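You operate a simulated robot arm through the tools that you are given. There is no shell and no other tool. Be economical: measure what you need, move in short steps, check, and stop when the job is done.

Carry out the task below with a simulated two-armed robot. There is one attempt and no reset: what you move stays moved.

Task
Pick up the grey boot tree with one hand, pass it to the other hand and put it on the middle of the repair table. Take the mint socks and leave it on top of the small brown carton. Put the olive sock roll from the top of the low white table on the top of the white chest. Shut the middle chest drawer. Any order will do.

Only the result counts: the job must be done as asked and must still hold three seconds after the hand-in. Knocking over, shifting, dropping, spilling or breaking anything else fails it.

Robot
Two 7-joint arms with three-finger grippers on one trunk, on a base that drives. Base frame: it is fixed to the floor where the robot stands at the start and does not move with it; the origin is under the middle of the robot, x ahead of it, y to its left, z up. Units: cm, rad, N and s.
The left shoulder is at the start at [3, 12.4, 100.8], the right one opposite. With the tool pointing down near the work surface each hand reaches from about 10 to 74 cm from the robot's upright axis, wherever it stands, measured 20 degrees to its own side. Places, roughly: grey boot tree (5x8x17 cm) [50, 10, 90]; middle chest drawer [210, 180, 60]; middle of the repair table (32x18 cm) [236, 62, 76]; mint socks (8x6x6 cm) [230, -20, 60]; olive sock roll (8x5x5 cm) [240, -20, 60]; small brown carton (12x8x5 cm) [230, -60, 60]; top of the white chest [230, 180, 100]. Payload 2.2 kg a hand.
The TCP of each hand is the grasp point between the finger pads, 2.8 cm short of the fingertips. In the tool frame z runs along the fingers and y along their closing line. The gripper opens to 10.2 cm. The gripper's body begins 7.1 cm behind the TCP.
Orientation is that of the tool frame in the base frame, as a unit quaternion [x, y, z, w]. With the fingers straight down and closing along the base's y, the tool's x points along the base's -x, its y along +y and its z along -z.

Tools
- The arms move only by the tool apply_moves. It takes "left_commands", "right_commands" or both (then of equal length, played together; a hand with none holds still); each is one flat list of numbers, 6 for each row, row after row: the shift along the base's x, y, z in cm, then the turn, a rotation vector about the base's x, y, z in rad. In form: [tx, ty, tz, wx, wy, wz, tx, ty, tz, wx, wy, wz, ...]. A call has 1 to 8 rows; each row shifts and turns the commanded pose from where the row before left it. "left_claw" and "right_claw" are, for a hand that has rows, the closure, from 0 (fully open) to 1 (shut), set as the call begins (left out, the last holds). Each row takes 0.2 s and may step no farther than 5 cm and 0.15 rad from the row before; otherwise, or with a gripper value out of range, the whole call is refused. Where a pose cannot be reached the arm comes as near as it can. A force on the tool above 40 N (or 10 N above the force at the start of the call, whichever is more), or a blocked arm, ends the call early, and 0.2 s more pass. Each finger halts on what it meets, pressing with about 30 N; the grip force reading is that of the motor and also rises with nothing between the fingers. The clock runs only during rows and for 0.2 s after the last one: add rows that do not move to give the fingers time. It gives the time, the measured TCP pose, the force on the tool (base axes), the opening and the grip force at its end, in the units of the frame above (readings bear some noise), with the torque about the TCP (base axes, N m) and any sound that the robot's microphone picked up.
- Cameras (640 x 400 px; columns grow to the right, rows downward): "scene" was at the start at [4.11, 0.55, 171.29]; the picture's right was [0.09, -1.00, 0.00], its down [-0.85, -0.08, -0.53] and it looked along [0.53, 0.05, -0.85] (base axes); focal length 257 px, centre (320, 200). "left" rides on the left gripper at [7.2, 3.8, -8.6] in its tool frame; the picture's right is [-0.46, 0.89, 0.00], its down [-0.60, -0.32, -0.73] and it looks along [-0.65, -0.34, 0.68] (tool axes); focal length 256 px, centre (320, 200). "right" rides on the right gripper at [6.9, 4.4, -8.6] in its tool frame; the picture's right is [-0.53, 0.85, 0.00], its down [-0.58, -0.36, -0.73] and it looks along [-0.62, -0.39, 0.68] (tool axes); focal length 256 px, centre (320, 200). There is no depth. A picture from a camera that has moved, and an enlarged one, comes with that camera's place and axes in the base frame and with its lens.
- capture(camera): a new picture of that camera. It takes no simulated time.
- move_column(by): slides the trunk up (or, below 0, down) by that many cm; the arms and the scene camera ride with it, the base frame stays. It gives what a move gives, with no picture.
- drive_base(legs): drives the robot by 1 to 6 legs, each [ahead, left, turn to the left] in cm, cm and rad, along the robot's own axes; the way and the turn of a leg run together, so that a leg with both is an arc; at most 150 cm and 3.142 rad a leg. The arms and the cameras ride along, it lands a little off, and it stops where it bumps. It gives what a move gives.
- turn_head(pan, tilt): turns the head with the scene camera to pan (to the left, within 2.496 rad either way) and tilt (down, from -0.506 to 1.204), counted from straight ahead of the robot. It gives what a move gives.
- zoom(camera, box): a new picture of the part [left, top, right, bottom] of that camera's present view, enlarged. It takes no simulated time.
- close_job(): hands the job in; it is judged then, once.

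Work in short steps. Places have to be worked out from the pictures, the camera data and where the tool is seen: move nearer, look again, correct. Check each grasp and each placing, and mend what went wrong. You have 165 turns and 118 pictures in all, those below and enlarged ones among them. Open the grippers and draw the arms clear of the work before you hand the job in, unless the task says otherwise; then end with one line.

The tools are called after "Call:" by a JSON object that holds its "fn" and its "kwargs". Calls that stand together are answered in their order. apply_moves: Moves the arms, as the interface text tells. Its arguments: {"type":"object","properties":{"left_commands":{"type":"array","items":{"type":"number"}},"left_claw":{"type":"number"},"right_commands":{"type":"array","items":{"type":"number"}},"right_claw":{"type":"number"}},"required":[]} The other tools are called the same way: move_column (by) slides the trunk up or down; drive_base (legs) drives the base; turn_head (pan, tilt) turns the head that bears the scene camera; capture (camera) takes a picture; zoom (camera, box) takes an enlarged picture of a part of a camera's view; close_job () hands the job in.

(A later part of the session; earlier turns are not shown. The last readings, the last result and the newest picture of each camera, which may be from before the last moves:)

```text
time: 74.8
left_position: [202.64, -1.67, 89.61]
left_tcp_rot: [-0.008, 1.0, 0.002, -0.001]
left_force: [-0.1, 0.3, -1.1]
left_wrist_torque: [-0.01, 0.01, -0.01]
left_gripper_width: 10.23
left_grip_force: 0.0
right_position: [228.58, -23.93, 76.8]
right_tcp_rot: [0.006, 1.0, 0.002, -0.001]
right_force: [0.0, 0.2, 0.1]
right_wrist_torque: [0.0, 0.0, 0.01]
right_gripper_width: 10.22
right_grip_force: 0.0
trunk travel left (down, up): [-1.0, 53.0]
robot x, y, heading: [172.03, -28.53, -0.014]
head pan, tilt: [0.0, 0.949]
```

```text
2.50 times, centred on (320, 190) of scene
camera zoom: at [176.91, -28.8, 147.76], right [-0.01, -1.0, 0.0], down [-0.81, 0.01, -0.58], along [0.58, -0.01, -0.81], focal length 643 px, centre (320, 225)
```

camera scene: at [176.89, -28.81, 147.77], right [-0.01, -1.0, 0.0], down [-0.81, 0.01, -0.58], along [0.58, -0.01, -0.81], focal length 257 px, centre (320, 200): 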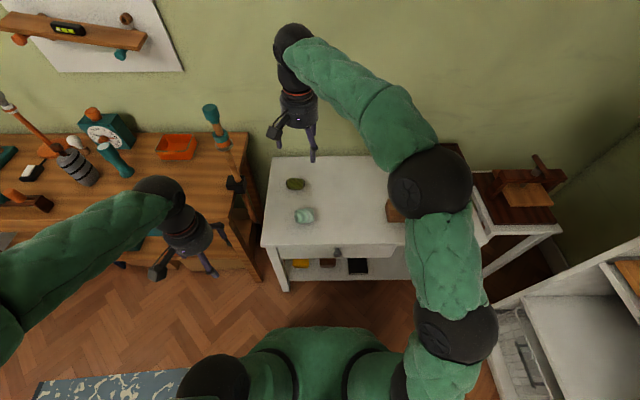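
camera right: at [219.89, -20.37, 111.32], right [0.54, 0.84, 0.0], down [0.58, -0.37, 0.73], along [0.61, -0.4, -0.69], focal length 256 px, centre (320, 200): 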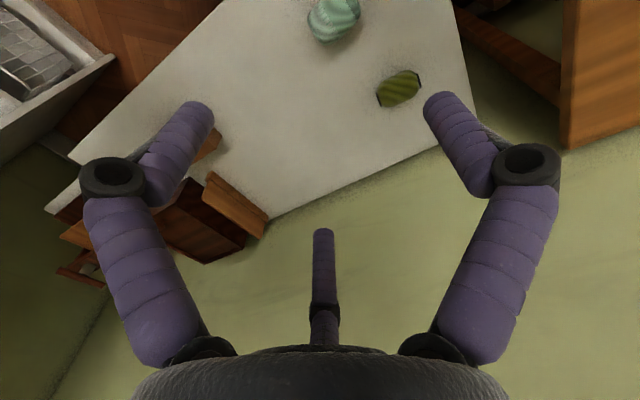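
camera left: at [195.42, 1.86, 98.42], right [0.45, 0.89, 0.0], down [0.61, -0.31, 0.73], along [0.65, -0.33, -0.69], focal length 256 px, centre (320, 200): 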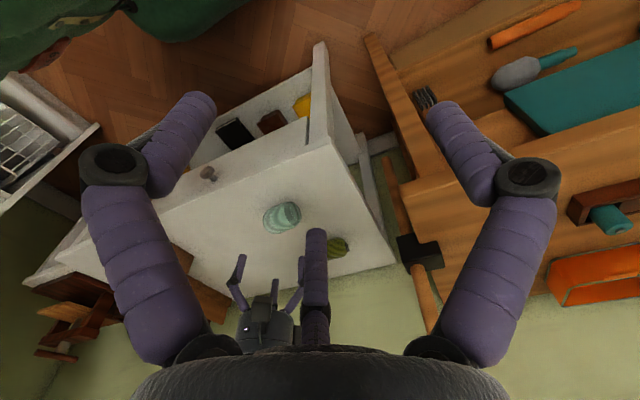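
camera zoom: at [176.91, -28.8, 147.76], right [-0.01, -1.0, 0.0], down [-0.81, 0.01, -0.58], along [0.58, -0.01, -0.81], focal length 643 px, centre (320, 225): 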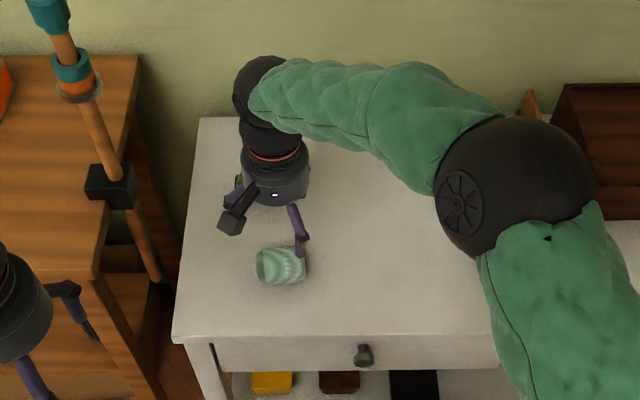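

On target and the elbow stays high. Descending to 65.8 and closing.

Call:
{"fn": "apply_moves", "kwargs": {"right_commands": [0, 0, -4, 0, 0, 0, 0, 0, -4, 0, 0, 0, 0, 0, -2, 0, 0, 0, 0, 0, -1, 0, 0, 0, 0, 0, 0, 0, 0, 0]}}

Call:
{"fn": "zoom", "kwargs": {"camera": "scene", "box": [240, 110, 400, 270]}}

```text
time: 76.0
left_position: [202.78, -1.68, 89.68]
left_tcp_rot: [-0.009, 1.0, 0.003, -0.001]
left_force: [0.6, -1.2, 0.0]
left_wrist_torque: [0.01, 0.0, -0.02]
left_gripper_width: 10.22
left_grip_force: 0.1
right_position: [228.64, -23.62, 65.55]
right_tcp_rot: [0.006, 1.0, 0.002, -0.003]
right_force: [0.6, -0.6, 0.0]
right_wrist_torque: [0.02, -0.01, 0.01]
right_gripper_width: 10.19
right_grip_force: 0.0
trunk travel left (down, up): [-1.0, 53.0]
robot x, y, heading: [172.11, -28.92, -0.016]
head pan, tilt: [0.0, 0.949]
```

```text
2.50 times, centred on (320, 190) of scene
camera zoom: at [176.91, -28.81, 147.76], right [-0.01, -1.0, 0.0], down [-0.81, 0.01, -0.58], along [0.58, -0.01, -0.81], focal length 643 px, centre (320, 225)
```

zoom: 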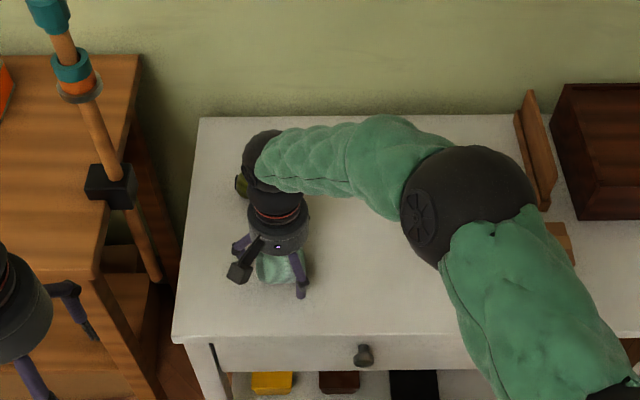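

Call:
{"fn": "apply_moves", "kwargs": {"right_commands": [0, 0, 0, 0, 0, 0, 0, 0, 0, 0, 0, 0, 0, 0, 0, 0, 0, 0, 0, 0, 0, 0, 0, 0, 0, 0, 0, 0, 0, 0], "right_claw": 1}}

Call:
{"fn": "apply_moves", "kwargs": {"right_commands": [0, 0, 2, 0, 0, 0, 0, 0, 4, 0, 0, 0, 0, 0, 4, 0, 0, 0, 0, 0, 4, 0, 0, 0, 0, 0, 0, 0, 0, 0]}}

Call:
{"fn": "zoom", "kwargs": {"camera": "scene", "box": [240, 110, 400, 270]}}

```text
time: 77.2
left_position: [202.64, -1.81, 89.69]
left_tcp_rot: [-0.008, 1.0, 0.002, 0.0]
left_force: [1.0, 0.7, 0.0]
left_wrist_torque: [0.02, -0.02, 0.01]
left_gripper_width: 10.23
left_grip_force: 0.1
right_position: [228.72, -23.69, 65.6]
right_tcp_rot: [0.006, 1.0, 0.002, -0.001]
right_force: [1.7, 0.8, 7.1]
right_wrist_torque: [0.15, -0.03, 0.0]
right_gripper_width: 6.03
right_grip_force: 30.1
trunk travel left (down, up): [-1.0, 53.0]
robot x, y, heading: [172.22, -28.42, -0.018]
head pan, tilt: [0.0, 0.949]
```

```text
time: 78.4
left_position: [202.57, -1.8, 89.63]
left_tcp_rot: [-0.008, 1.0, 0.002, -0.001]
left_force: [0.8, 0.4, 0.1]
left_wrist_torque: [0.03, 0.02, -0.06]
left_gripper_width: 10.19
left_grip_force: 0.0
right_position: [228.43, -23.62, 79.46]
right_tcp_rot: [0.007, 1.0, 0.001, -0.002]
right_force: [-0.2, -0.4, -0.5]
right_wrist_torque: [0.02, -0.02, -0.02]
right_gripper_width: 6.02
right_grip_force: 29.6
trunk travel left (down, up): [-1.0, 53.0]
robot x, y, heading: [172.6, -28.58, -0.014]
head pan, tilt: [0.0, 0.949]
```

```text
2.50 times, centred on (320, 190) of scene
camera zoom: at [176.91, -28.81, 147.75], right [-0.01, -1.0, 0.0], down [-0.81, 0.01, -0.58], along [0.58, -0.01, -0.81], focal length 643 px, centre (320, 225)
```

zoom: 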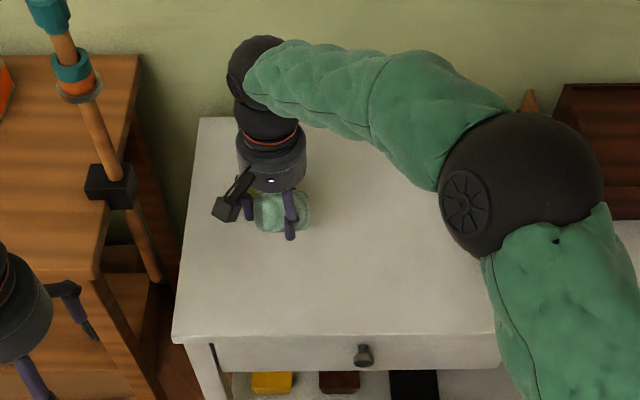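

Mint socks held at 6.0 cm. I'll lift a bit more, move halfway and look for the carton.

Call:
{"fn": "apply_moves", "kwargs": {"right_commands": [-2, 0, 4, 0, 0, 0, -3, 0, 4, 0, 0, 0, -3, 0, 2, 0, 0, 0, -3, 0, 0, 0, 0, 0, -3, 0, 0, 0, 0, 0, 0, 0, 0, 0, 0, 0]}}

Call:
{"fn": "zoom", "kwargs": {"camera": "scene", "box": [240, 130, 480, 280]}}

Call:
{"fn": "capture", "kwargs": {"camera": "left"}}

```text
time: 79.8
left_position: [202.58, -1.76, 89.73]
left_tcp_rot: [-0.008, 1.0, 0.003, -0.001]
left_force: [-0.7, 0.5, 0.8]
left_wrist_torque: [-0.01, -0.03, 0.0]
left_gripper_width: 10.2
left_grip_force: 0.0
right_position: [214.55, -23.64, 89.71]
right_tcp_rot: [0.006, 1.0, 0.001, -0.003]
right_force: [0.4, 0.1, -0.9]
right_wrist_torque: [0.02, -0.01, -0.01]
right_gripper_width: 6.02
right_grip_force: 30.1
trunk travel left (down, up): [-1.0, 53.0]
robot x, y, heading: [172.46, -28.59, -0.017]
head pan, tilt: [0.0, 0.949]
```

```text
2.67 times, centred on (360, 205) of scene
camera zoom: at [176.9, -28.81, 147.76], right [-0.01, -1.0, 0.0], down [-0.81, 0.01, -0.58], along [0.58, -0.01, -0.81], focal length 686 px, centre (213, 187)
```

zoom: 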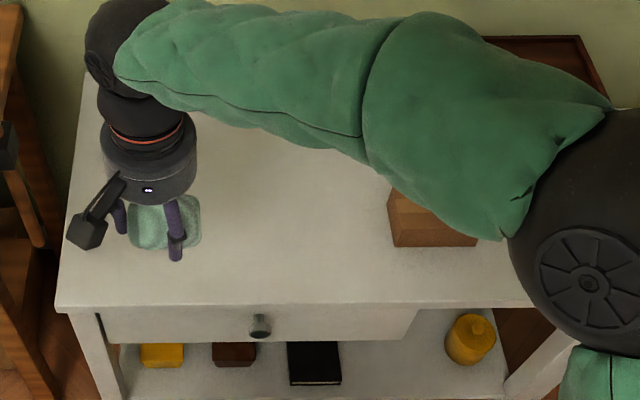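

```text
48 pictures are left
camera left: at [195.41, 1.85, 98.42], right [0.45, 0.89, 0.0], down [0.61, -0.31, 0.73], along [0.65, -0.33, -0.68], focal length 256 px, centre (320, 200)
```

left: 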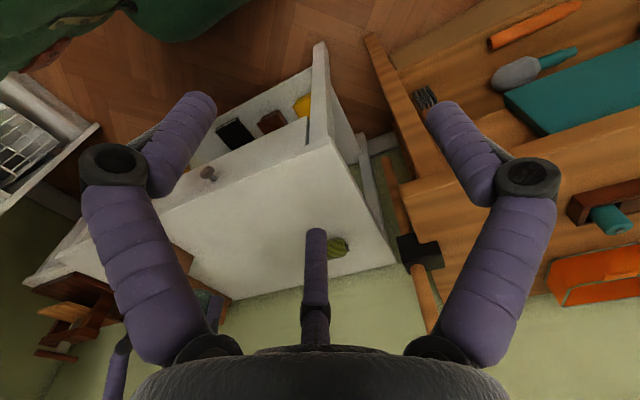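

The carton is centred at about (231.5, -62), with its top at z≈67. I'll carry the socks over it at safe height.

Call:
{"fn": "apply_moves", "kwargs": {"right_commands": [1, -4.5, 0, 0, 0, 0, 1, -4.5, 0, 0, 0, 0, 2, -4.4, 0, 0, 0, 0, 2, -4.4, 0, 0, 0, 0, 2, -4.4, 0, 0, 0, 0, 2, -4.2, 0, 0, 0, 0]}}

Call:
{"fn": "capture", "kwargs": {"camera": "scene"}}

```text
time: 81.2
left_position: [202.78, -1.74, 89.62]
left_tcp_rot: [-0.009, 1.0, 0.003, -0.002]
left_force: [0.2, 0.4, 0.8]
left_wrist_torque: [-0.02, 0.0, -0.02]
left_gripper_width: 10.24
left_grip_force: 0.1
right_position: [224.78, -50.27, 89.67]
right_tcp_rot: [0.006, 1.0, 0.002, -0.005]
right_force: [0.2, -0.5, -0.3]
right_wrist_torque: [-0.01, 0.0, -0.02]
right_gripper_width: 6.01
right_grip_force: 29.9
trunk travel left (down, up): [-1.0, 53.0]
robot x, y, heading: [172.28, -28.76, -0.016]
head pan, tilt: [0.0, 0.949]
```

```text
47 pictures are left
camera scene: at [176.94, -28.86, 147.75], right [-0.01, -1.0, 0.0], down [-0.81, 0.01, -0.58], along [0.58, -0.01, -0.81], focal length 257 px, centre (320, 200)
```

scene: 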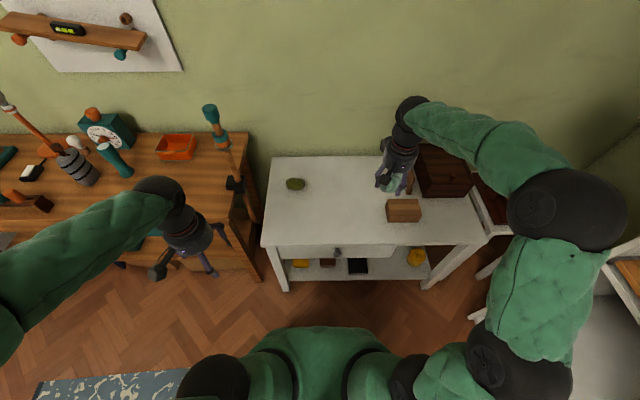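

The elbow stays in front of the side stand. Continuing over the carton and partly down.

Call:
{"fn": "apply_moves", "kwargs": {"right_commands": [2.3, -4, 0, 0, 0, 0, 2.2, -4, 0, 0, 0, 0, 2.2, -3.8, 0, 0, 0, 0, 0, 0, -4, 0, 0, 0, 0, 0, -4, 0, 0, 0, 0, 0, -3, 0, 0, 0, 0, 0, 0, 0, 0, 0]}}

Call:
{"fn": "capture", "kwargs": {"camera": "scene"}}

Call:
{"fn": "zoom", "kwargs": {"camera": "scene", "box": [340, 140, 480, 250]}}

```text
time: 82.8
left_position: [202.53, -1.75, 89.64]
left_tcp_rot: [-0.009, 1.0, 0.002, 0.0]
left_force: [1.0, 0.3, 1.1]
left_wrist_torque: [0.01, 0.02, -0.04]
left_gripper_width: 10.19
left_grip_force: 0.2
right_position: [231.33, -61.86, 78.67]
right_tcp_rot: [0.006, 1.0, 0.002, -0.002]
right_force: [0.5, 0.1, -1.0]
right_wrist_torque: [0.01, -0.01, -0.01]
right_gripper_width: 6.05
right_grip_force: 30.1
trunk travel left (down, up): [-1.0, 53.0]
robot x, y, heading: [172.2, -28.75, -0.016]
head pan, tilt: [0.0, 0.949]
```

```text
46 pictures are left
camera scene: at [176.9, -28.81, 147.76], right [-0.01, -1.0, 0.0], down [-0.81, 0.01, -0.58], along [0.58, -0.01, -0.81], focal length 257 px, centre (320, 200)
```

scene: 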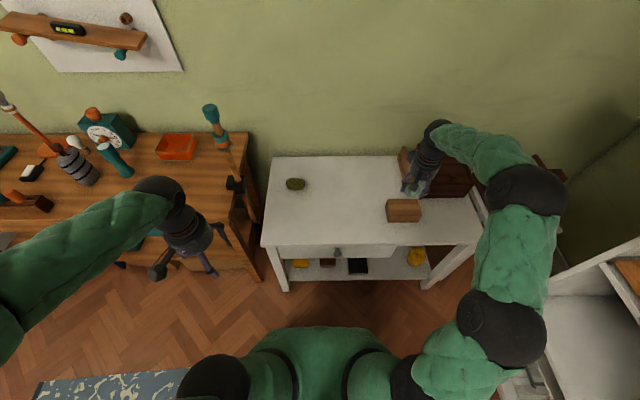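

```text
3.64 times, centred on (410, 195) of scene
camera zoom: at [176.9, -28.81, 147.76], right [-0.01, -1.0, 0.0], down [-0.81, 0.01, -0.58], along [0.58, -0.01, -0.81], focal length 936 px, centre (-7, 218)
```

zoom: 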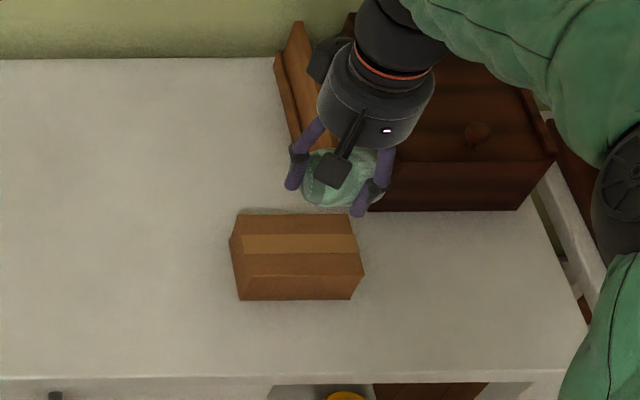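

The carton centre refines to about (231.2, -60.8). I'll shift +1 in y and descend to the release height.

Call:
{"fn": "apply_moves", "kwargs": {"right_commands": [0, 1.0, -2.5, 0, 0, 0, 0, 0, -2.5, 0, 0, 0, 0, 0, -1.5, 0, 0, 0, 0, 0, -0.8, 0, 0, 0, 0, 0, 0, 0, 0, 0]}}

Call:
{"fn": "zoom", "kwargs": {"camera": "scene", "box": [340, 140, 480, 250]}}

```text
time: 84.0
left_position: [202.7, -1.73, 89.77]
left_tcp_rot: [-0.008, 1.0, 0.003, -0.001]
left_force: [0.9, 0.5, -0.2]
left_wrist_torque: [0.03, -0.04, 0.02]
left_gripper_width: 10.2
left_grip_force: 0.0
right_position: [231.3, -60.83, 71.41]
right_tcp_rot: [0.006, 1.0, 0.002, -0.003]
right_force: [0.3, -0.4, -1.1]
right_wrist_torque: [0.0, 0.01, -0.01]
right_gripper_width: 6.0
right_grip_force: 30.1
trunk travel left (down, up): [-1.0, 53.0]
robot x, y, heading: [172.57, -28.89, -0.016]
head pan, tilt: [0.0, 0.949]
```

```text
3.64 times, centred on (410, 195) of scene
camera zoom: at [176.91, -28.83, 147.76], right [-0.01, -1.0, 0.0], down [-0.81, 0.01, -0.58], along [0.58, -0.01, -0.81], focal length 936 px, centre (-7, 218)
```

zoom: 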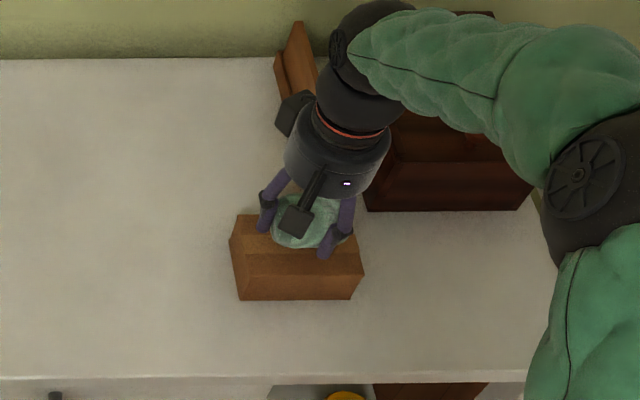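

Aligned. Lowering to contact.

Call:
{"fn": "apply_moves", "kwargs": {"right_commands": [0.2, 0, -0.4, 0, 0, 0, 0, 0, -0.3, 0, 0, 0, 0, 0, 0, 0, 0, 0]}}

```text
time: 84.8
left_position: [202.58, -1.65, 89.57]
left_tcp_rot: [-0.009, 1.0, 0.003, -0.001]
left_force: [-0.5, 0.9, 0.4]
left_wrist_torque: [0.02, 0.01, 0.0]
left_gripper_width: 10.21
left_grip_force: 0.1
right_position: [231.54, -60.81, 70.79]
right_tcp_rot: [0.006, 1.0, 0.002, -0.002]
right_force: [-0.2, -0.1, -1.0]
right_wrist_torque: [0.04, 0.0, 0.03]
right_gripper_width: 5.99
right_grip_force: 29.4
trunk travel left (down, up): [-1.0, 53.0]
robot x, y, heading: [172.52, -28.58, -0.014]
head pan, tilt: [0.0, 0.949]
```

Call:
{"fn": "apply_moves", "kwargs": {"right_commands": [0, 0, -0.3, 0, 0, 0, 0, 0, -0.3, 0, 0, 0, 0, 0, 0, 0, 0, 0]}}

```text
time: 85.6
left_position: [202.48, -1.65, 89.78]
left_tcp_rot: [-0.009, 1.0, 0.002, -0.001]
left_force: [0.1, -0.1, 0.0]
left_wrist_torque: [-0.03, 0.02, 0.01]
left_gripper_width: 10.19
left_grip_force: 0.0
right_position: [231.54, -60.84, 70.47]
right_tcp_rot: [0.007, 1.0, 0.0, 0.003]
right_force: [-3.2, 0.1, 34.8]
right_wrist_torque: [-0.15, 0.18, 0.01]
right_gripper_width: 6.02
right_grip_force: 29.8
trunk travel left (down, up): [-1.0, 53.0]
robot x, y, heading: [172.34, -28.99, -0.017]
head pan, tilt: [0.0, 0.949]
```

Firm contact at 70.47, slightly overpressed. I'll ease up 0.3 cm, then open and rise.

Call:
{"fn": "apply_moves", "kwargs": {"right_commands": [0, 0, 0.3, 0, 0, 0, 0, 0, 0, 0, 0, 0]}}

Call:
{"fn": "apply_moves", "kwargs": {"right_commands": [0, 0, 0, 0, 0, 0, 0, 0, 0, 0, 0, 0, 0, 0, 0, 0, 0, 0, 0, 0, 2, 0, 0, 0, 0, 0, 3, 0, 0, 0, 0, 0, 4, 0, 0, 0, 0, 0, 4, 0, 0, 0, 0, 0, 4, 0, 0, 0], "right_claw": 0}}

Call:
{"fn": "zoom", "kwargs": {"camera": "scene", "box": [340, 140, 480, 250]}}

```text
time: 86.2
left_position: [202.67, -1.67, 89.62]
left_tcp_rot: [-0.009, 1.0, 0.001, 0.0]
left_force: [-0.3, -0.4, 0.2]
left_wrist_torque: [0.0, -0.02, 0.02]
left_gripper_width: 10.21
left_grip_force: 0.1
right_position: [231.44, -60.92, 70.6]
right_tcp_rot: [0.006, 1.0, 0.001, 0.0]
right_force: [6.6, -4.5, 25.6]
right_wrist_torque: [-0.37, -0.23, 0.04]
right_gripper_width: 6.0
right_grip_force: 29.8
trunk travel left (down, up): [-1.0, 53.0]
robot x, y, heading: [172.41, -28.91, -0.013]
head pan, tilt: [0.0, 0.949]
```

```text
time: 88.0
left_position: [202.56, -1.89, 89.79]
left_tcp_rot: [-0.008, 1.0, 0.003, -0.001]
left_force: [0.7, 0.5, 0.3]
left_wrist_torque: [-0.02, 0.0, 0.03]
left_gripper_width: 10.24
left_grip_force: 0.2
right_position: [231.4, -60.93, 87.6]
right_tcp_rot: [0.006, 1.0, 0.002, -0.002]
right_force: [-0.3, 0.3, 0.3]
right_wrist_torque: [-0.01, 0.02, 0.03]
right_gripper_width: 10.22
right_grip_force: 0.0
trunk travel left (down, up): [-1.0, 53.0]
robot x, y, heading: [172.52, -28.61, -0.014]
head pan, tilt: [0.0, 0.949]
```

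```text
3.64 times, centred on (410, 195) of scene
camera zoom: at [176.88, -28.8, 147.76], right [-0.01, -1.0, 0.0], down [-0.81, 0.01, -0.58], along [0.58, -0.01, -0.81], focal length 936 px, centre (-7, 218)
```

zoom: 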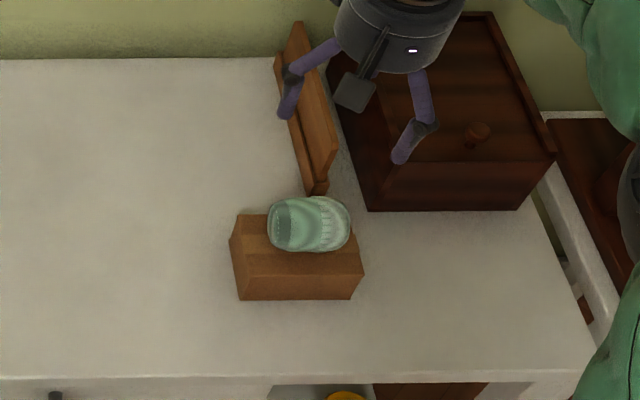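

The mint socks are centred on the carton. Next is the olive roll with the right hand: retract both hands a bit and drive closer, slightly left.

Call:
{"fn": "apply_moves", "kwargs": {"right_commands": [-2, 0, 4, 0, 0, 0, -3, 2, 3, 0, 0, 0, -3, 3.5, 0, 0, 0, 0, -3, 3.5, 0, 0, 0, 0, -2, 4, 0, 0, 0, 0, 0, 4, 0, 0, 0, 0], "left_commands": [0, 0, 2, 0, 0, 0, -2, 2, 2, 0, 0, 0, -2, 2, 2, 0, 0, 0, -2, 2, 0, 0, 0, 0, 0, 0, 0, 0, 0, 0, 0, 0, 0, 0, 0, 0]}}

Call:
{"fn": "drive_base", "kwargs": {"legs": [[13, 8, 0.014]]}}

Call:
{"fn": "capture", "kwargs": {"camera": "scene"}}

Call:
{"fn": "capture", "kwargs": {"camera": "right"}}

```text
time: 89.4
left_position: [196.7, 4.16, 95.53]
left_tcp_rot: [-0.009, 1.0, 0.001, -0.002]
left_force: [0.0, 0.3, -0.2]
left_wrist_torque: [-0.01, 0.04, 0.03]
left_gripper_width: 10.19
left_grip_force: 0.0
right_position: [218.8, -44.1, 94.32]
right_tcp_rot: [0.006, 1.0, 0.001, -0.002]
right_force: [-0.5, 0.1, 0.3]
right_wrist_torque: [-0.04, -0.01, 0.01]
right_gripper_width: 10.19
right_grip_force: 0.1
trunk travel left (down, up): [-1.0, 53.0]
robot x, y, heading: [172.57, -28.64, -0.011]
head pan, tilt: [0.0, 0.949]
```

```text
time: 90.8
left_position: [209.31, 12.38, 95.57]
left_tcp_rot: [-0.016, 1.0, 0.002, -0.002]
left_force: [0.0, -0.3, -0.4]
left_wrist_torque: [0.0, 0.01, 0.0]
left_gripper_width: 10.19
left_grip_force: 0.0
right_position: [232.14, -35.54, 94.33]
right_tcp_rot: [-0.003, 1.0, 0.001, -0.002]
right_force: [0.2, 0.7, -1.0]
right_wrist_torque: [0.02, 0.02, 0.01]
right_gripper_width: 10.21
right_grip_force: 0.1
trunk travel left (down, up): [-1.0, 53.0]
robot x, y, heading: [185.54, -20.74, 0.002]
head pan, tilt: [0.0, 0.949]
```

```text
42 pictures are left
camera scene: at [190.12, -20.8, 147.75], right [0.0, -1.0, 0.0], down [-0.81, 0.0, -0.58], along [0.58, 0.0, -0.81], focal length 257 px, centre (320, 200)
```

scene: 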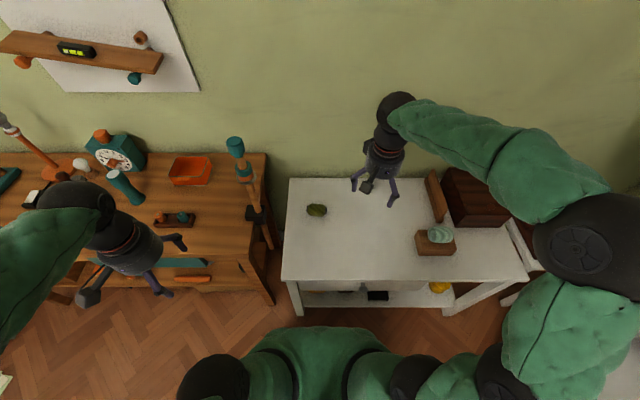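

```text
41 pictures are left
camera right: at [225.31, -31.28, 102.95], right [0.53, 0.85, 0.0], down [0.58, -0.36, 0.73], along [0.62, -0.39, -0.69], focal length 256 px, centre (320, 200)
```

right: 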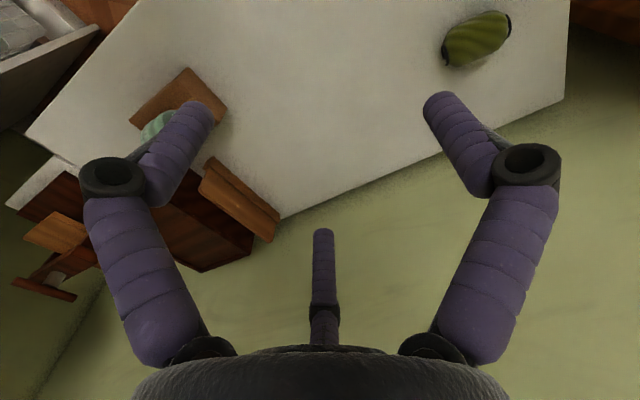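

Both views agree on the olive roll at (244.9, -19.5). Moving over and down to z≈76.

Call:
{"fn": "apply_moves", "kwargs": {"right_commands": [2.6, 3.2, 0, 0, 0, 0, 2.6, 3.2, 0, 0, 0, 0, 2.6, 3.2, 0, 0, 0, 0, 2.5, 3.2, -1, 0, 0, 0, 2.5, 3.2, -2, 0, 0, 0, 0, 0, -5, 0, 0, 0, 0, 0, -5, 0, 0, 0, 0, 0, -5, 0, 0, 0]}}

Call:
{"fn": "zoom", "kwargs": {"camera": "scene", "box": [240, 130, 400, 270]}}

```text
time: 92.6
left_position: [209.35, 12.36, 95.51]
left_tcp_rot: [-0.015, 1.0, 0.002, -0.001]
left_force: [0.2, -0.3, -0.5]
left_wrist_torque: [-0.02, 0.0, 0.0]
left_gripper_width: 10.18
left_grip_force: 0.1
right_position: [245.3, -19.65, 76.5]
right_tcp_rot: [-0.001, 1.0, 0.001, -0.001]
right_force: [0.4, -0.6, 0.4]
right_wrist_torque: [0.05, 0.05, -0.01]
right_gripper_width: 10.19
right_grip_force: 0.1
trunk travel left (down, up): [-1.0, 53.0]
robot x, y, heading: [185.79, -20.72, -0.001]
head pan, tilt: [0.0, 0.949]
```

```text
2.86 times, centred on (320, 200) of scene
camera zoom: at [190.09, -20.83, 147.75], right [0.0, -1.0, 0.0], down [-0.81, 0.0, -0.58], along [0.58, 0.0, -0.81], focal length 735 px, centre (320, 200)
```

zoom: 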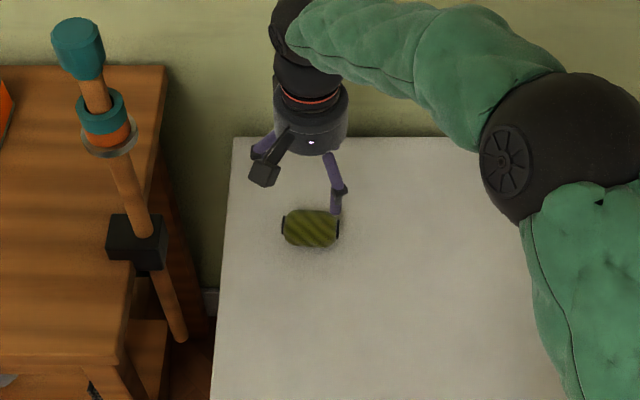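

Aligned. Descending to 65.4 and closing.

Call:
{"fn": "apply_moves", "kwargs": {"right_commands": [-0.3, 0.1, -4, 0, 0, 0, 0, 0, -4, 0, 0, 0, 0, 0, -2.2, 0, 0, 0, 0, 0, -0.8, 0, 0, 0, 0, 0, 0, 0, 0, 0]}}

Call:
{"fn": "apply_moves", "kwargs": {"right_commands": [0, 0, 0, 0, 0, 0, 0, 0, 0, 0, 0, 0, 0, 0, 0, 0, 0, 0, 0, 0, 0, 0, 0, 0, 0, 0, 0, 0, 0, 0], "right_claw": 1}}

Call:
{"fn": "zoom", "kwargs": {"camera": "scene", "box": [240, 130, 400, 270]}}

```text
time: 93.8
left_position: [209.21, 12.41, 95.68]
left_tcp_rot: [-0.016, 1.0, 0.002, -0.001]
left_force: [-0.2, -0.6, -0.7]
left_wrist_torque: [0.02, 0.0, 0.0]
left_gripper_width: 10.18
left_grip_force: 0.0
right_position: [244.62, -19.5, 65.34]
right_tcp_rot: [-0.001, 1.0, 0.002, -0.003]
right_force: [0.5, -0.1, -0.1]
right_wrist_torque: [0.03, 0.0, 0.0]
right_gripper_width: 10.22
right_grip_force: 0.1
trunk travel left (down, up): [-1.0, 53.0]
robot x, y, heading: [185.64, -20.69, 0.003]
head pan, tilt: [0.0, 0.949]
```

```text
time: 95.0
left_position: [209.33, 12.41, 95.64]
left_tcp_rot: [-0.015, 1.0, 0.002, -0.001]
left_force: [0.6, -0.8, -0.4]
left_wrist_torque: [-0.02, 0.01, 0.02]
left_gripper_width: 10.22
left_grip_force: 0.1
right_position: [244.66, -19.53, 65.47]
right_tcp_rot: [-0.002, 1.0, 0.001, -0.001]
right_force: [1.2, 2.1, 6.2]
right_wrist_torque: [0.03, -0.04, 0.02]
right_gripper_width: 5.83
right_grip_force: 30.4
trunk travel left (down, up): [-1.0, 53.0]
robot x, y, heading: [185.53, -20.78, 0.004]
head pan, tilt: [0.0, 0.949]
```

```text
2.86 times, centred on (320, 200) of scene
camera zoom: at [189.99, -20.83, 147.76], right [0.0, -1.0, 0.0], down [-0.81, 0.0, -0.58], along [0.58, 0.0, -0.81], focal length 735 px, centre (320, 200)
```

zoom: 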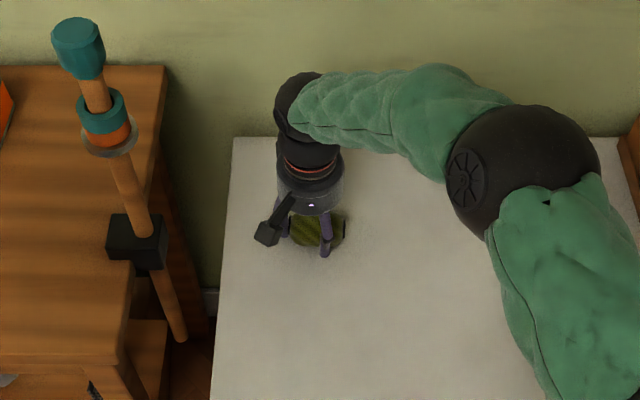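

Gripped at 5.8 cm. Lifting straight up and then retracting.

Call:
{"fn": "apply_moves", "kwargs": {"right_commands": [0, 0, 2, 0, 0, 0, 0, 0, 4, 0, 0, 0, 0, 0, 4, 0, 0, 0, 0, 0, 4.5, 0, 0, 0, 0, 0, 4.5, 0, 0, 0, -2, 0, 4.5, 0, 0, 0, -3, 0, 3, 0, 0, 0, -3, 0, 3, 0, 0, 0]}}

Call:
{"fn": "capture", "kwargs": {"camera": "scene"}}

```text
time: 96.8
left_position: [209.2, 12.47, 95.62]
left_tcp_rot: [-0.016, 1.0, 0.003, -0.001]
left_force: [-0.7, 0.3, 0.2]
left_wrist_torque: [0.01, 0.01, 0.02]
left_gripper_width: 10.21
left_grip_force: 0.0
right_position: [236.68, -19.26, 94.94]
right_tcp_rot: [-0.002, 1.0, 0.0, -0.002]
right_force: [-0.7, 0.1, -0.5]
right_wrist_torque: [0.03, 0.01, 0.02]
right_gripper_width: 5.84
right_grip_force: 30.0
trunk travel left (down, up): [-1.0, 53.0]
robot x, y, heading: [185.37, -21.04, 0.002]
head pan, tilt: [0.0, 0.949]
```

```text
38 pictures are left
camera scene: at [189.97, -20.86, 147.76], right [0.0, -1.0, 0.0], down [-0.81, 0.0, -0.58], along [0.58, 0.0, -0.81], focal length 257 px, centre (320, 200)
```

scene: 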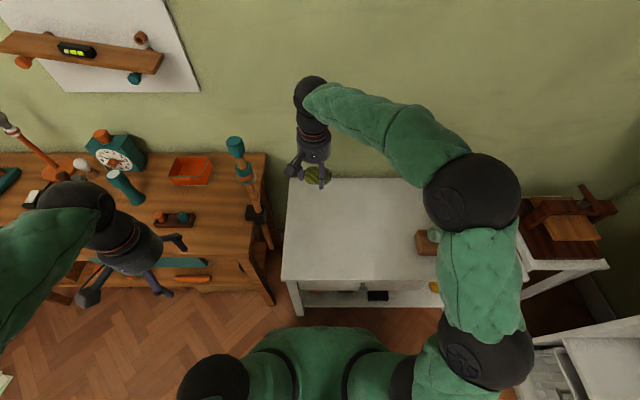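

Olive roll in hand. I'll raise the trunk, back off and drive left toward the chest, stopping partway to look.

Call:
{"fn": "move_column", "kwargs": {"by": 34}}

Call:
{"fn": "drive_base", "kwargs": {"legs": [[-25, 0, 0], [0, 95, 0]]}}

Call:
{"fn": "turn_head", "kwargs": {"pan": 0.7, "tilt": 0.75}}

Call:
{"fn": "capture", "kwargs": {"camera": "scene"}}

```text
time: 100.1
left_position: [209.31, 12.37, 129.64]
left_tcp_rot: [-0.015, 1.0, 0.003, -0.001]
left_force: [-0.5, 0.2, 0.5]
left_wrist_torque: [-0.04, -0.01, -0.03]
left_gripper_width: 10.18
left_grip_force: 0.0
right_position: [236.74, -19.21, 128.88]
right_tcp_rot: [-0.001, 1.0, 0.001, -0.002]
right_force: [1.0, 0.6, -0.8]
right_wrist_torque: [0.02, 0.0, 0.0]
right_gripper_width: 5.81
right_grip_force: 30.0
trunk travel left (down, up): [-35.0, 19.0]
robot x, y, heading: [185.9, -21.09, -0.001]
head pan, tilt: [0.0, 0.949]
```

```text
time: 106.5
left_position: [183.86, 107.21, 129.72]
left_tcp_rot: [-0.016, 1.0, 0.002, -0.002]
left_force: [-0.1, 1.0, -0.9]
left_wrist_torque: [-0.01, 0.03, 0.0]
left_gripper_width: 10.2
left_grip_force: 0.1
right_position: [211.16, 75.58, 128.81]
right_tcp_rot: [-0.001, 1.0, 0.001, -0.003]
right_force: [0.5, 0.0, -0.1]
right_wrist_torque: [0.02, 0.01, -0.01]
right_gripper_width: 5.83
right_grip_force: 30.4
trunk travel left (down, up): [-35.0, 19.0]
robot x, y, heading: [160.36, 73.73, 0.001]
head pan, tilt: [0.0, 0.949]
```

```text
time: 107.6
left_position: [183.89, 107.28, 129.67]
left_tcp_rot: [-0.016, 1.0, 0.003, -0.001]
left_force: [-0.7, 1.0, -0.4]
left_wrist_torque: [-0.06, -0.01, 0.03]
left_gripper_width: 10.2
left_grip_force: 0.1
right_position: [211.13, 75.47, 128.87]
right_tcp_rot: [-0.002, 1.0, 0.0, -0.002]
right_force: [-0.3, 0.5, -0.5]
right_wrist_torque: [0.01, -0.03, 0.03]
right_gripper_width: 5.84
right_grip_force: 30.0
trunk travel left (down, up): [-35.0, 19.0]
robot x, y, heading: [159.96, 74.14, 0.001]
head pan, tilt: [0.7, 0.75]
```

```text
37 pictures are left
camera scene: at [163.68, 79.33, 183.31], right [0.64, -0.77, 0.0], down [-0.52, -0.44, -0.73], along [0.56, 0.47, -0.68], focal length 257 px, centre (320, 200)
```

scene: 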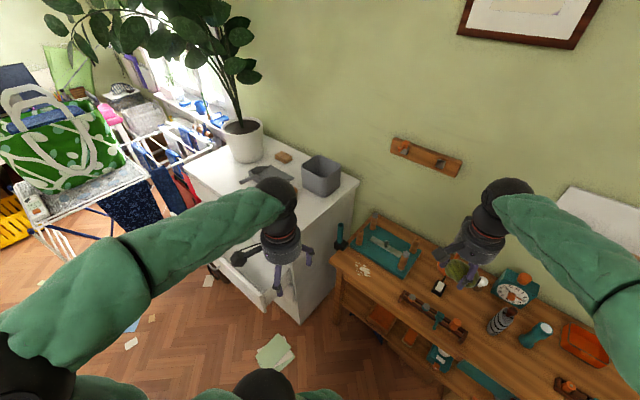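

The leaflet stack near (187, 137) must be avoided, so I'll keep x≈148 while driving further left to face the chest.

Call:
{"fn": "drive_base", "kwargs": {"legs": [[-13, 0, 0], [0, 85, 0]]}}

Call:
{"fn": "turn_head", "kwargs": {"pan": 0.1, "tilt": 0.75}}

Call:
{"fn": "capture", "kwargs": {"camera": "scene"}}

```text
time: 113.0
left_position: [171.11, 192.48, 129.54]
left_tcp_rot: [-0.014, 1.0, 0.002, 0.0]
left_force: [-0.8, 0.2, -0.5]
left_wrist_torque: [0.02, 0.02, 0.0]
left_gripper_width: 10.18
left_grip_force: 0.2
right_position: [198.32, 160.63, 128.92]
right_tcp_rot: [0.001, 1.0, 0.001, -0.002]
right_force: [-0.3, 0.3, -0.9]
right_wrist_torque: [0.0, 0.02, 0.03]
right_gripper_width: 5.81
right_grip_force: 30.0
trunk travel left (down, up): [-35.0, 19.0]
robot x, y, heading: [147.44, 159.21, -0.005]
head pan, tilt: [0.7, 0.75]
```

```text
time: 114.0
left_position: [171.21, 192.39, 129.56]
left_tcp_rot: [-0.014, 1.0, 0.001, 0.0]
left_force: [-0.7, -0.1, -0.7]
left_wrist_torque: [-0.04, 0.03, -0.02]
left_gripper_width: 10.22
left_grip_force: 0.1
right_position: [198.35, 160.65, 129.02]
right_tcp_rot: [0.001, 1.0, 0.001, -0.002]
right_force: [0.2, 0.2, -0.4]
right_wrist_torque: [0.01, -0.03, 0.01]
right_gripper_width: 5.79
right_grip_force: 30.1
trunk travel left (down, up): [-35.0, 19.0]
robot x, y, heading: [147.18, 159.54, -0.006]
head pan, tilt: [0.099, 0.75]
```

```text
36 pictures are left
camera scene: at [152.78, 160.01, 183.31], right [0.1, -1.0, 0.0], down [-0.68, -0.07, -0.73], along [0.73, 0.07, -0.68], focal length 257 px, centre (320, 200)
```

scene: 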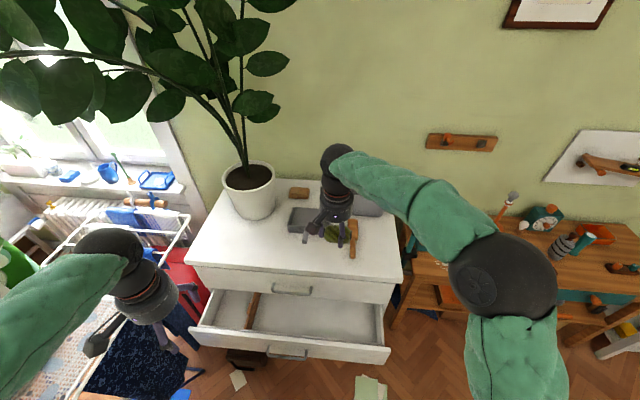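

The chest's front is at x≈204 with its top near z≈98, and the free area on top is about x 206–222, y 178–212. The middle drawer is out about 15 cm (front x≈188). I'll drive a little closer and place the olive roll first.

Call:
{"fn": "drive_base", "kwargs": {"legs": [[9, 12, 0.005]]}}

Call:
{"fn": "zoom", "kwargs": {"camera": "scene", "box": [170, 150, 410, 390]}}

Call:
{"fn": "capture", "kwargs": {"camera": "left"}}

```text
time: 115.3
left_position: [179.9, 204.85, 129.45]
left_tcp_rot: [-0.017, 1.0, 0.002, -0.001]
left_force: [0.5, 0.7, -0.4]
left_wrist_torque: [-0.02, 0.01, 0.02]
left_gripper_width: 10.21
left_grip_force: 0.1
right_position: [207.35, 173.34, 128.84]
right_tcp_rot: [-0.003, 1.0, 0.001, -0.003]
right_force: [-0.3, -0.1, -0.3]
right_wrist_torque: [-0.01, 0.04, -0.02]
right_gripper_width: 5.79
right_grip_force: 30.1
trunk travel left (down, up): [-35.0, 19.0]
robot x, y, heading: [156.18, 171.62, 0.007]
head pan, tilt: [0.099, 0.75]
```

```text
1.67 times, centred on (290, 270) of scene
camera zoom: at [161.8, 172.36, 183.31], right [0.1, -0.99, 0.0], down [-0.68, -0.07, -0.73], along [0.73, 0.08, -0.68], focal length 429 px, centre (370, 83)
```

zoom: 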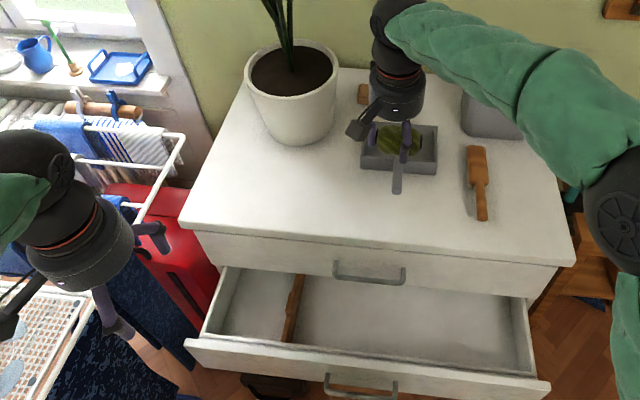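

```text
34 pictures are left
camera left: at [172.63, 208.27, 138.3], right [0.43, 0.9, 0.0], down [0.62, -0.3, 0.73], along [0.66, -0.31, -0.69], focal length 256 px, centre (320, 200)
```

left: 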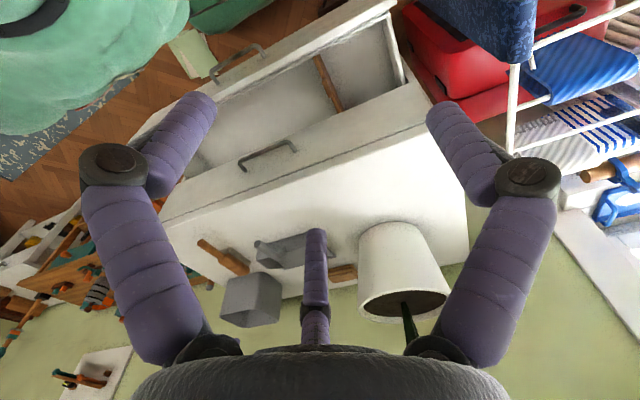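

From two views the chest top is at z≈97.5. I'll move over (212, 183.5) and descend to just above it.

Call:
{"fn": "apply_moves", "kwargs": {"right_commands": [1.6, 3.4, 0, 0, 0, 0, 1.6, 3.4, 0, 0, 0, 0, 1.5, 3.3, 0, 0, 0, 0, 0, 0, -5, 0, 0, 0, 0, 0, -5, 0, 0, 0, 0, 0, -5, 0, 0, 0, 0, 0, -5, 0, 0, 0, 0, 0, -4, 0, 0, 0]}}

Call:
{"fn": "zoom", "kwargs": {"camera": "scene", "box": [170, 150, 410, 390]}}

Call:
{"fn": "capture", "kwargs": {"camera": "left"}}

```text
time: 117.1
left_position: [179.97, 204.81, 129.54]
left_tcp_rot: [-0.018, 1.0, 0.002, 0.0]
left_force: [-0.2, 0.5, 0.0]
left_wrist_torque: [0.01, -0.03, -0.03]
left_gripper_width: 10.22
left_grip_force: 0.1
right_position: [212.02, 183.35, 104.73]
right_tcp_rot: [-0.003, 1.0, 0.001, -0.001]
right_force: [0.3, 0.0, -0.4]
right_wrist_torque: [0.02, 0.04, -0.04]
right_gripper_width: 5.77
right_grip_force: 29.7
trunk travel left (down, up): [-35.0, 19.0]
robot x, y, heading: [156.15, 171.71, 0.004]
head pan, tilt: [0.099, 0.75]
```

```text
1.67 times, centred on (290, 270) of scene
camera zoom: at [161.81, 172.3, 183.31], right [0.1, -0.99, 0.0], down [-0.68, -0.07, -0.73], along [0.73, 0.08, -0.68], focal length 429 px, centre (370, 83)
```

zoom: 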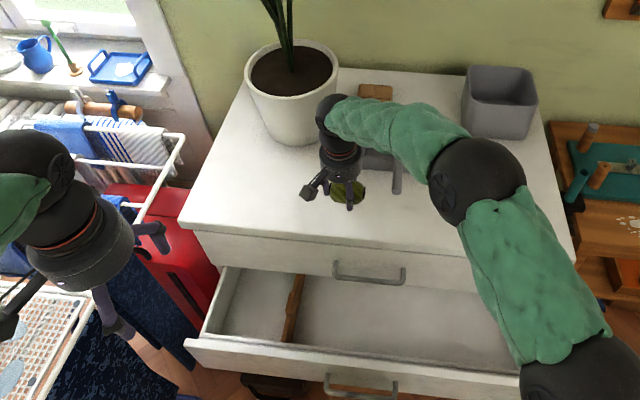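

```text
32 pictures are left
camera left: at [172.65, 208.23, 138.31], right [0.43, 0.9, 0.0], down [0.62, -0.3, 0.73], along [0.66, -0.31, -0.69], focal length 256 px, centre (320, 200)
```

left: 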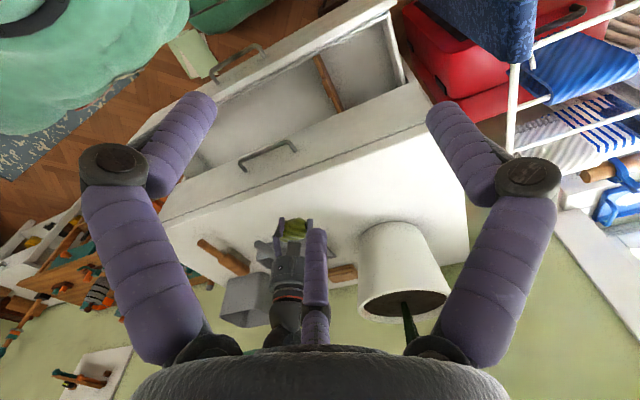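

Everything's clear. Slow final descent.

Call:
{"fn": "apply_moves", "kwargs": {"right_commands": [0, 0, -2, 0, 0, 0, 0, 0, -1.2, 0, 0, 0, 0, 0, -0.4, 0, 0, 0, 0, 0, 0, 0, 0, 0]}}

```text
time: 118.1
left_position: [179.9, 204.79, 129.56]
left_tcp_rot: [-0.017, 1.0, 0.001, -0.001]
left_force: [-0.4, -0.4, 0.1]
left_wrist_torque: [-0.03, -0.04, -0.01]
left_gripper_width: 10.18
left_grip_force: 0.1
right_position: [212.08, 183.35, 101.21]
right_tcp_rot: [-0.004, 1.0, 0.002, -0.002]
right_force: [0.8, 0.5, -0.8]
right_wrist_torque: [-0.01, 0.04, -0.03]
right_gripper_width: 5.79
right_grip_force: 29.8
trunk travel left (down, up): [-35.0, 19.0]
robot x, y, heading: [156.31, 171.65, 0.003]
head pan, tilt: [0.099, 0.75]
```

Call:
{"fn": "apply_moves", "kwargs": {"right_commands": [0, 0, -0.35, 0, 0, 0, 0, 0, -0.35, 0, 0, 0, 0, 0, 0, 0, 0, 0]}}

```text
time: 118.9
left_position: [179.9, 204.75, 129.61]
left_tcp_rot: [-0.018, 1.0, 0.001, -0.001]
left_force: [-0.6, -0.6, -0.3]
left_wrist_torque: [0.03, 0.0, -0.01]
left_gripper_width: 10.17
left_grip_force: 0.1
right_position: [212.03, 183.28, 100.51]
right_tcp_rot: [-0.004, 1.0, 0.0, -0.003]
right_force: [0.6, -0.2, -1.2]
right_wrist_torque: [0.01, 0.01, -0.03]
right_gripper_width: 5.78
right_grip_force: 29.9
trunk travel left (down, up): [-35.0, 19.0]
robot x, y, heading: [156.4, 172.01, 0.007]
head pan, tilt: [0.099, 0.75]
```

Call:
{"fn": "apply_moves", "kwargs": {"right_commands": [0, 0, -0.3, 0, 0, 0, 0, 0, -0.25, 0, 0, 0, 0, 0, 0, 0, 0, 0]}}

Call:
{"fn": "zoom", "kwargs": {"camera": "scene", "box": [230, 200, 350, 320]}}

```text
time: 119.7
left_position: [179.89, 204.83, 129.58]
left_tcp_rot: [-0.018, 1.0, 0.002, 0.0]
left_force: [-0.5, -0.1, 0.3]
left_wrist_torque: [-0.01, 0.03, -0.02]
left_gripper_width: 10.19
left_grip_force: 0.0
right_position: [212.04, 183.38, 100.06]
right_tcp_rot: [-0.003, 1.0, 0.001, -0.003]
right_force: [-0.9, -1.0, -0.3]
right_wrist_torque: [0.05, 0.0, 0.02]
right_gripper_width: 5.79
right_grip_force: 29.9
trunk travel left (down, up): [-35.0, 19.0]
robot x, y, heading: [156.22, 171.4, 0.004]
head pan, tilt: [0.099, 0.75]
```

```text
3.33 times, centred on (290, 260) of scene
camera zoom: at [161.73, 172.27, 183.31], right [0.1, -0.99, 0.0], down [-0.68, -0.07, -0.73], along [0.73, 0.08, -0.68], focal length 858 px, centre (420, 0)
```

zoom: 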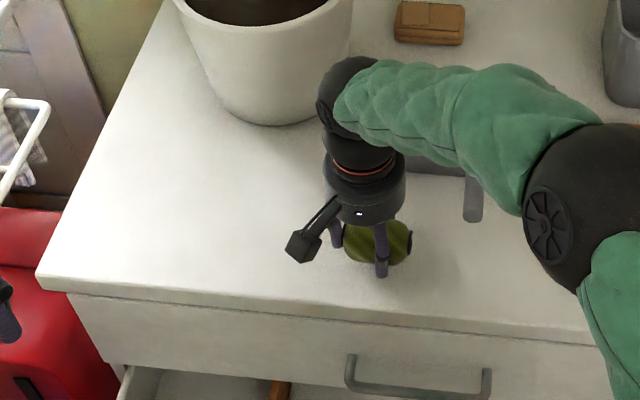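

Not touching yet, so I'll continue down in small steps.

Call:
{"fn": "apply_moves", "kwargs": {"right_commands": [0, 0, -0.25, 0, 0, 0, 0, 0, -0.25, 0, 0, 0, 0, 0, 0, 0, 0, 0]}}

```text
time: 120.5
left_position: [179.75, 204.82, 129.57]
left_tcp_rot: [-0.017, 1.0, 0.001, -0.001]
left_force: [0.0, -0.3, 0.0]
left_wrist_torque: [-0.04, 0.03, 0.02]
left_gripper_width: 10.2
left_grip_force: 0.1
right_position: [212.02, 183.29, 99.69]
right_tcp_rot: [-0.004, 1.0, 0.001, -0.002]
right_force: [1.2, -0.9, -0.2]
right_wrist_torque: [0.0, -0.02, 0.0]
right_gripper_width: 5.78
right_grip_force: 29.6
trunk travel left (down, up): [-35.0, 19.0]
robot x, y, heading: [156.02, 171.36, 0.005]
head pan, tilt: [0.099, 0.75]
```

Call:
{"fn": "apply_moves", "kwargs": {"right_commands": [0, 0, -0.25, 0, 0, 0, 0, 0, -0.25, 0, 0, 0, 0, 0, 0, 0, 0, 0]}}

```text
time: 121.3
left_position: [179.95, 204.74, 129.53]
left_tcp_rot: [-0.017, 1.0, 0.002, -0.001]
left_force: [-0.2, 0.4, 0.2]
left_wrist_torque: [0.01, -0.01, 0.0]
left_gripper_width: 10.2
left_grip_force: 0.1
right_position: [212.06, 183.35, 99.2]
right_tcp_rot: [-0.004, 1.0, 0.001, -0.003]
right_force: [-0.3, -0.2, -0.3]
right_wrist_torque: [0.0, 0.01, 0.02]
right_gripper_width: 5.79
right_grip_force: 29.7
trunk travel left (down, up): [-35.0, 19.0]
robot x, y, heading: [156.16, 171.57, 0.006]
head pan, tilt: [0.099, 0.75]
```

Call:
{"fn": "apply_moves", "kwargs": {"right_commands": [0, 0, -0.25, 0, 0, 0, 0, 0, -0.25, 0, 0, 0, 0, 0, 0, 0, 0, 0]}}

Call:
{"fn": "zoom", "kwargs": {"camera": "scene", "box": [250, 230, 330, 310]}}

```text
time: 122.1
left_position: [179.92, 204.61, 129.57]
left_tcp_rot: [-0.017, 1.0, 0.003, -0.001]
left_force: [0.2, -0.7, -0.1]
left_wrist_torque: [-0.02, 0.01, -0.02]
left_gripper_width: 10.23
left_grip_force: 0.1
right_position: [212.03, 183.34, 98.58]
right_tcp_rot: [-0.003, 1.0, 0.001, -0.003]
right_force: [-0.3, 0.1, -0.7]
right_wrist_torque: [0.02, -0.01, -0.04]
right_gripper_width: 5.81
right_grip_force: 29.9
trunk travel left (down, up): [-35.0, 19.0]
robot x, y, heading: [156.62, 170.92, -0.002]
head pan, tilt: [0.099, 0.75]
```

```text
5.00 times, centred on (290, 270) of scene
camera zoom: at [161.73, 172.27, 183.31], right [0.1, -0.99, 0.0], down [-0.68, -0.07, -0.73], along [0.73, 0.08, -0.68], focal length 1287 px, centre (470, -150)
```

zoom: 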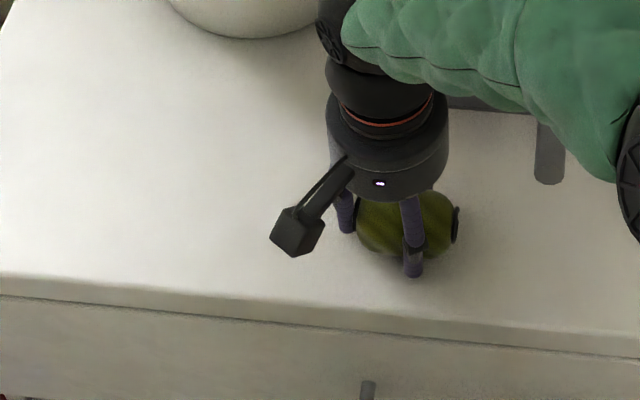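

Nearly down. I'll shift 2 cm inward for margin and continue.

Call:
{"fn": "apply_moves", "kwargs": {"right_commands": [2, 0, 0, 0, 0, 0, 0, 0, -0.25, 0, 0, 0, 0, 0, -0.25, 0, 0, 0, 0, 0, 0, 0, 0, 0]}}

```text
time: 123.1
left_position: [179.7, 204.72, 129.68]
left_tcp_rot: [-0.017, 1.0, 0.002, 0.0]
left_force: [0.3, 0.4, -1.0]
left_wrist_torque: [0.03, 0.0, -0.01]
left_gripper_width: 10.2
left_grip_force: 0.0
right_position: [213.99, 183.27, 98.42]
right_tcp_rot: [-0.003, 1.0, 0.003, 0.001]
right_force: [-0.6, -2.2, 24.3]
right_wrist_torque: [-0.32, 0.03, -0.06]
right_gripper_width: 5.8
right_grip_force: 29.8
trunk travel left (down, up): [-35.0, 19.0]
robot x, y, heading: [156.33, 171.45, 0.004]
head pan, tilt: [0.099, 0.75]
```

Contact at z≈98.4. I'll ease up 0.25 cm, open and rise.

Call:
{"fn": "apply_moves", "kwargs": {"right_commands": [0, 0, 0.25, 0, 0, 0, 0, 0, 0, 0, 0, 0]}}

Call:
{"fn": "apply_moves", "kwargs": {"right_commands": [0, 0, 0, 0, 0, 0, 0, 0, 0, 0, 0, 0, 0, 0, 0, 0, 0, 0, 0, 0, 2, 0, 0, 0, 0, 0, 3, 0, 0, 0, 0, 0, 4, 0, 0, 0, 0, 0, 4, 0, 0, 0, 0, 0, 4, 0, 0, 0], "right_claw": 0}}

Call:
{"fn": "zoom", "kwargs": {"camera": "scene", "box": [170, 150, 410, 390]}}

```text
time: 123.7
left_position: [179.81, 204.81, 129.72]
left_tcp_rot: [-0.018, 1.0, 0.001, -0.001]
left_force: [0.0, -0.1, -0.2]
left_wrist_torque: [0.02, 0.0, -0.03]
left_gripper_width: 10.21
left_grip_force: 0.0
right_position: [214.02, 183.3, 98.47]
right_tcp_rot: [-0.004, 1.0, 0.002, 0.0]
right_force: [5.1, 1.5, 18.5]
right_wrist_torque: [-0.14, -0.32, 0.02]
right_gripper_width: 5.8
right_grip_force: 30.1
trunk travel left (down, up): [-35.0, 19.0]
robot x, y, heading: [156.31, 171.58, 0.01]
head pan, tilt: [0.099, 0.75]
```

```text
time: 125.5
left_position: [179.82, 204.77, 129.63]
left_tcp_rot: [-0.017, 1.0, 0.003, -0.001]
left_force: [-1.2, 0.5, 0.2]
left_wrist_torque: [-0.02, -0.05, -0.01]
left_gripper_width: 10.19
left_grip_force: 0.0
right_position: [213.89, 183.33, 115.46]
right_tcp_rot: [-0.003, 1.0, 0.001, -0.003]
right_force: [-0.8, -0.2, -1.6]
right_wrist_torque: [0.0, -0.04, -0.03]
right_gripper_width: 10.2
right_grip_force: 0.2
trunk travel left (down, up): [-35.0, 19.0]
robot x, y, heading: [156.05, 171.49, 0.004]
head pan, tilt: [0.099, 0.75]
```

```text
1.67 times, centred on (290, 270) of scene
camera zoom: at [161.63, 172.24, 183.31], right [0.1, -0.99, 0.0], down [-0.68, -0.07, -0.73], along [0.73, 0.08, -0.68], focal length 429 px, centre (370, 83)
```

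zoom: 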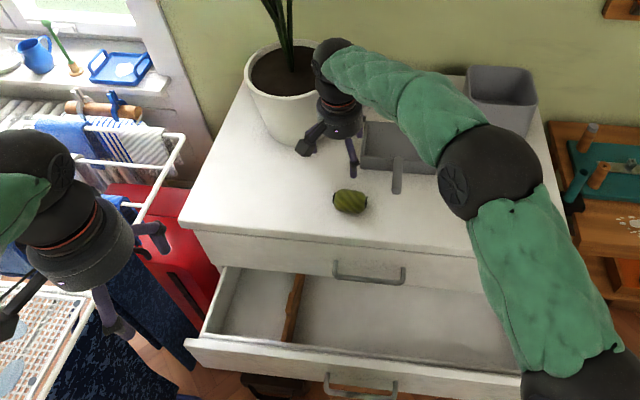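

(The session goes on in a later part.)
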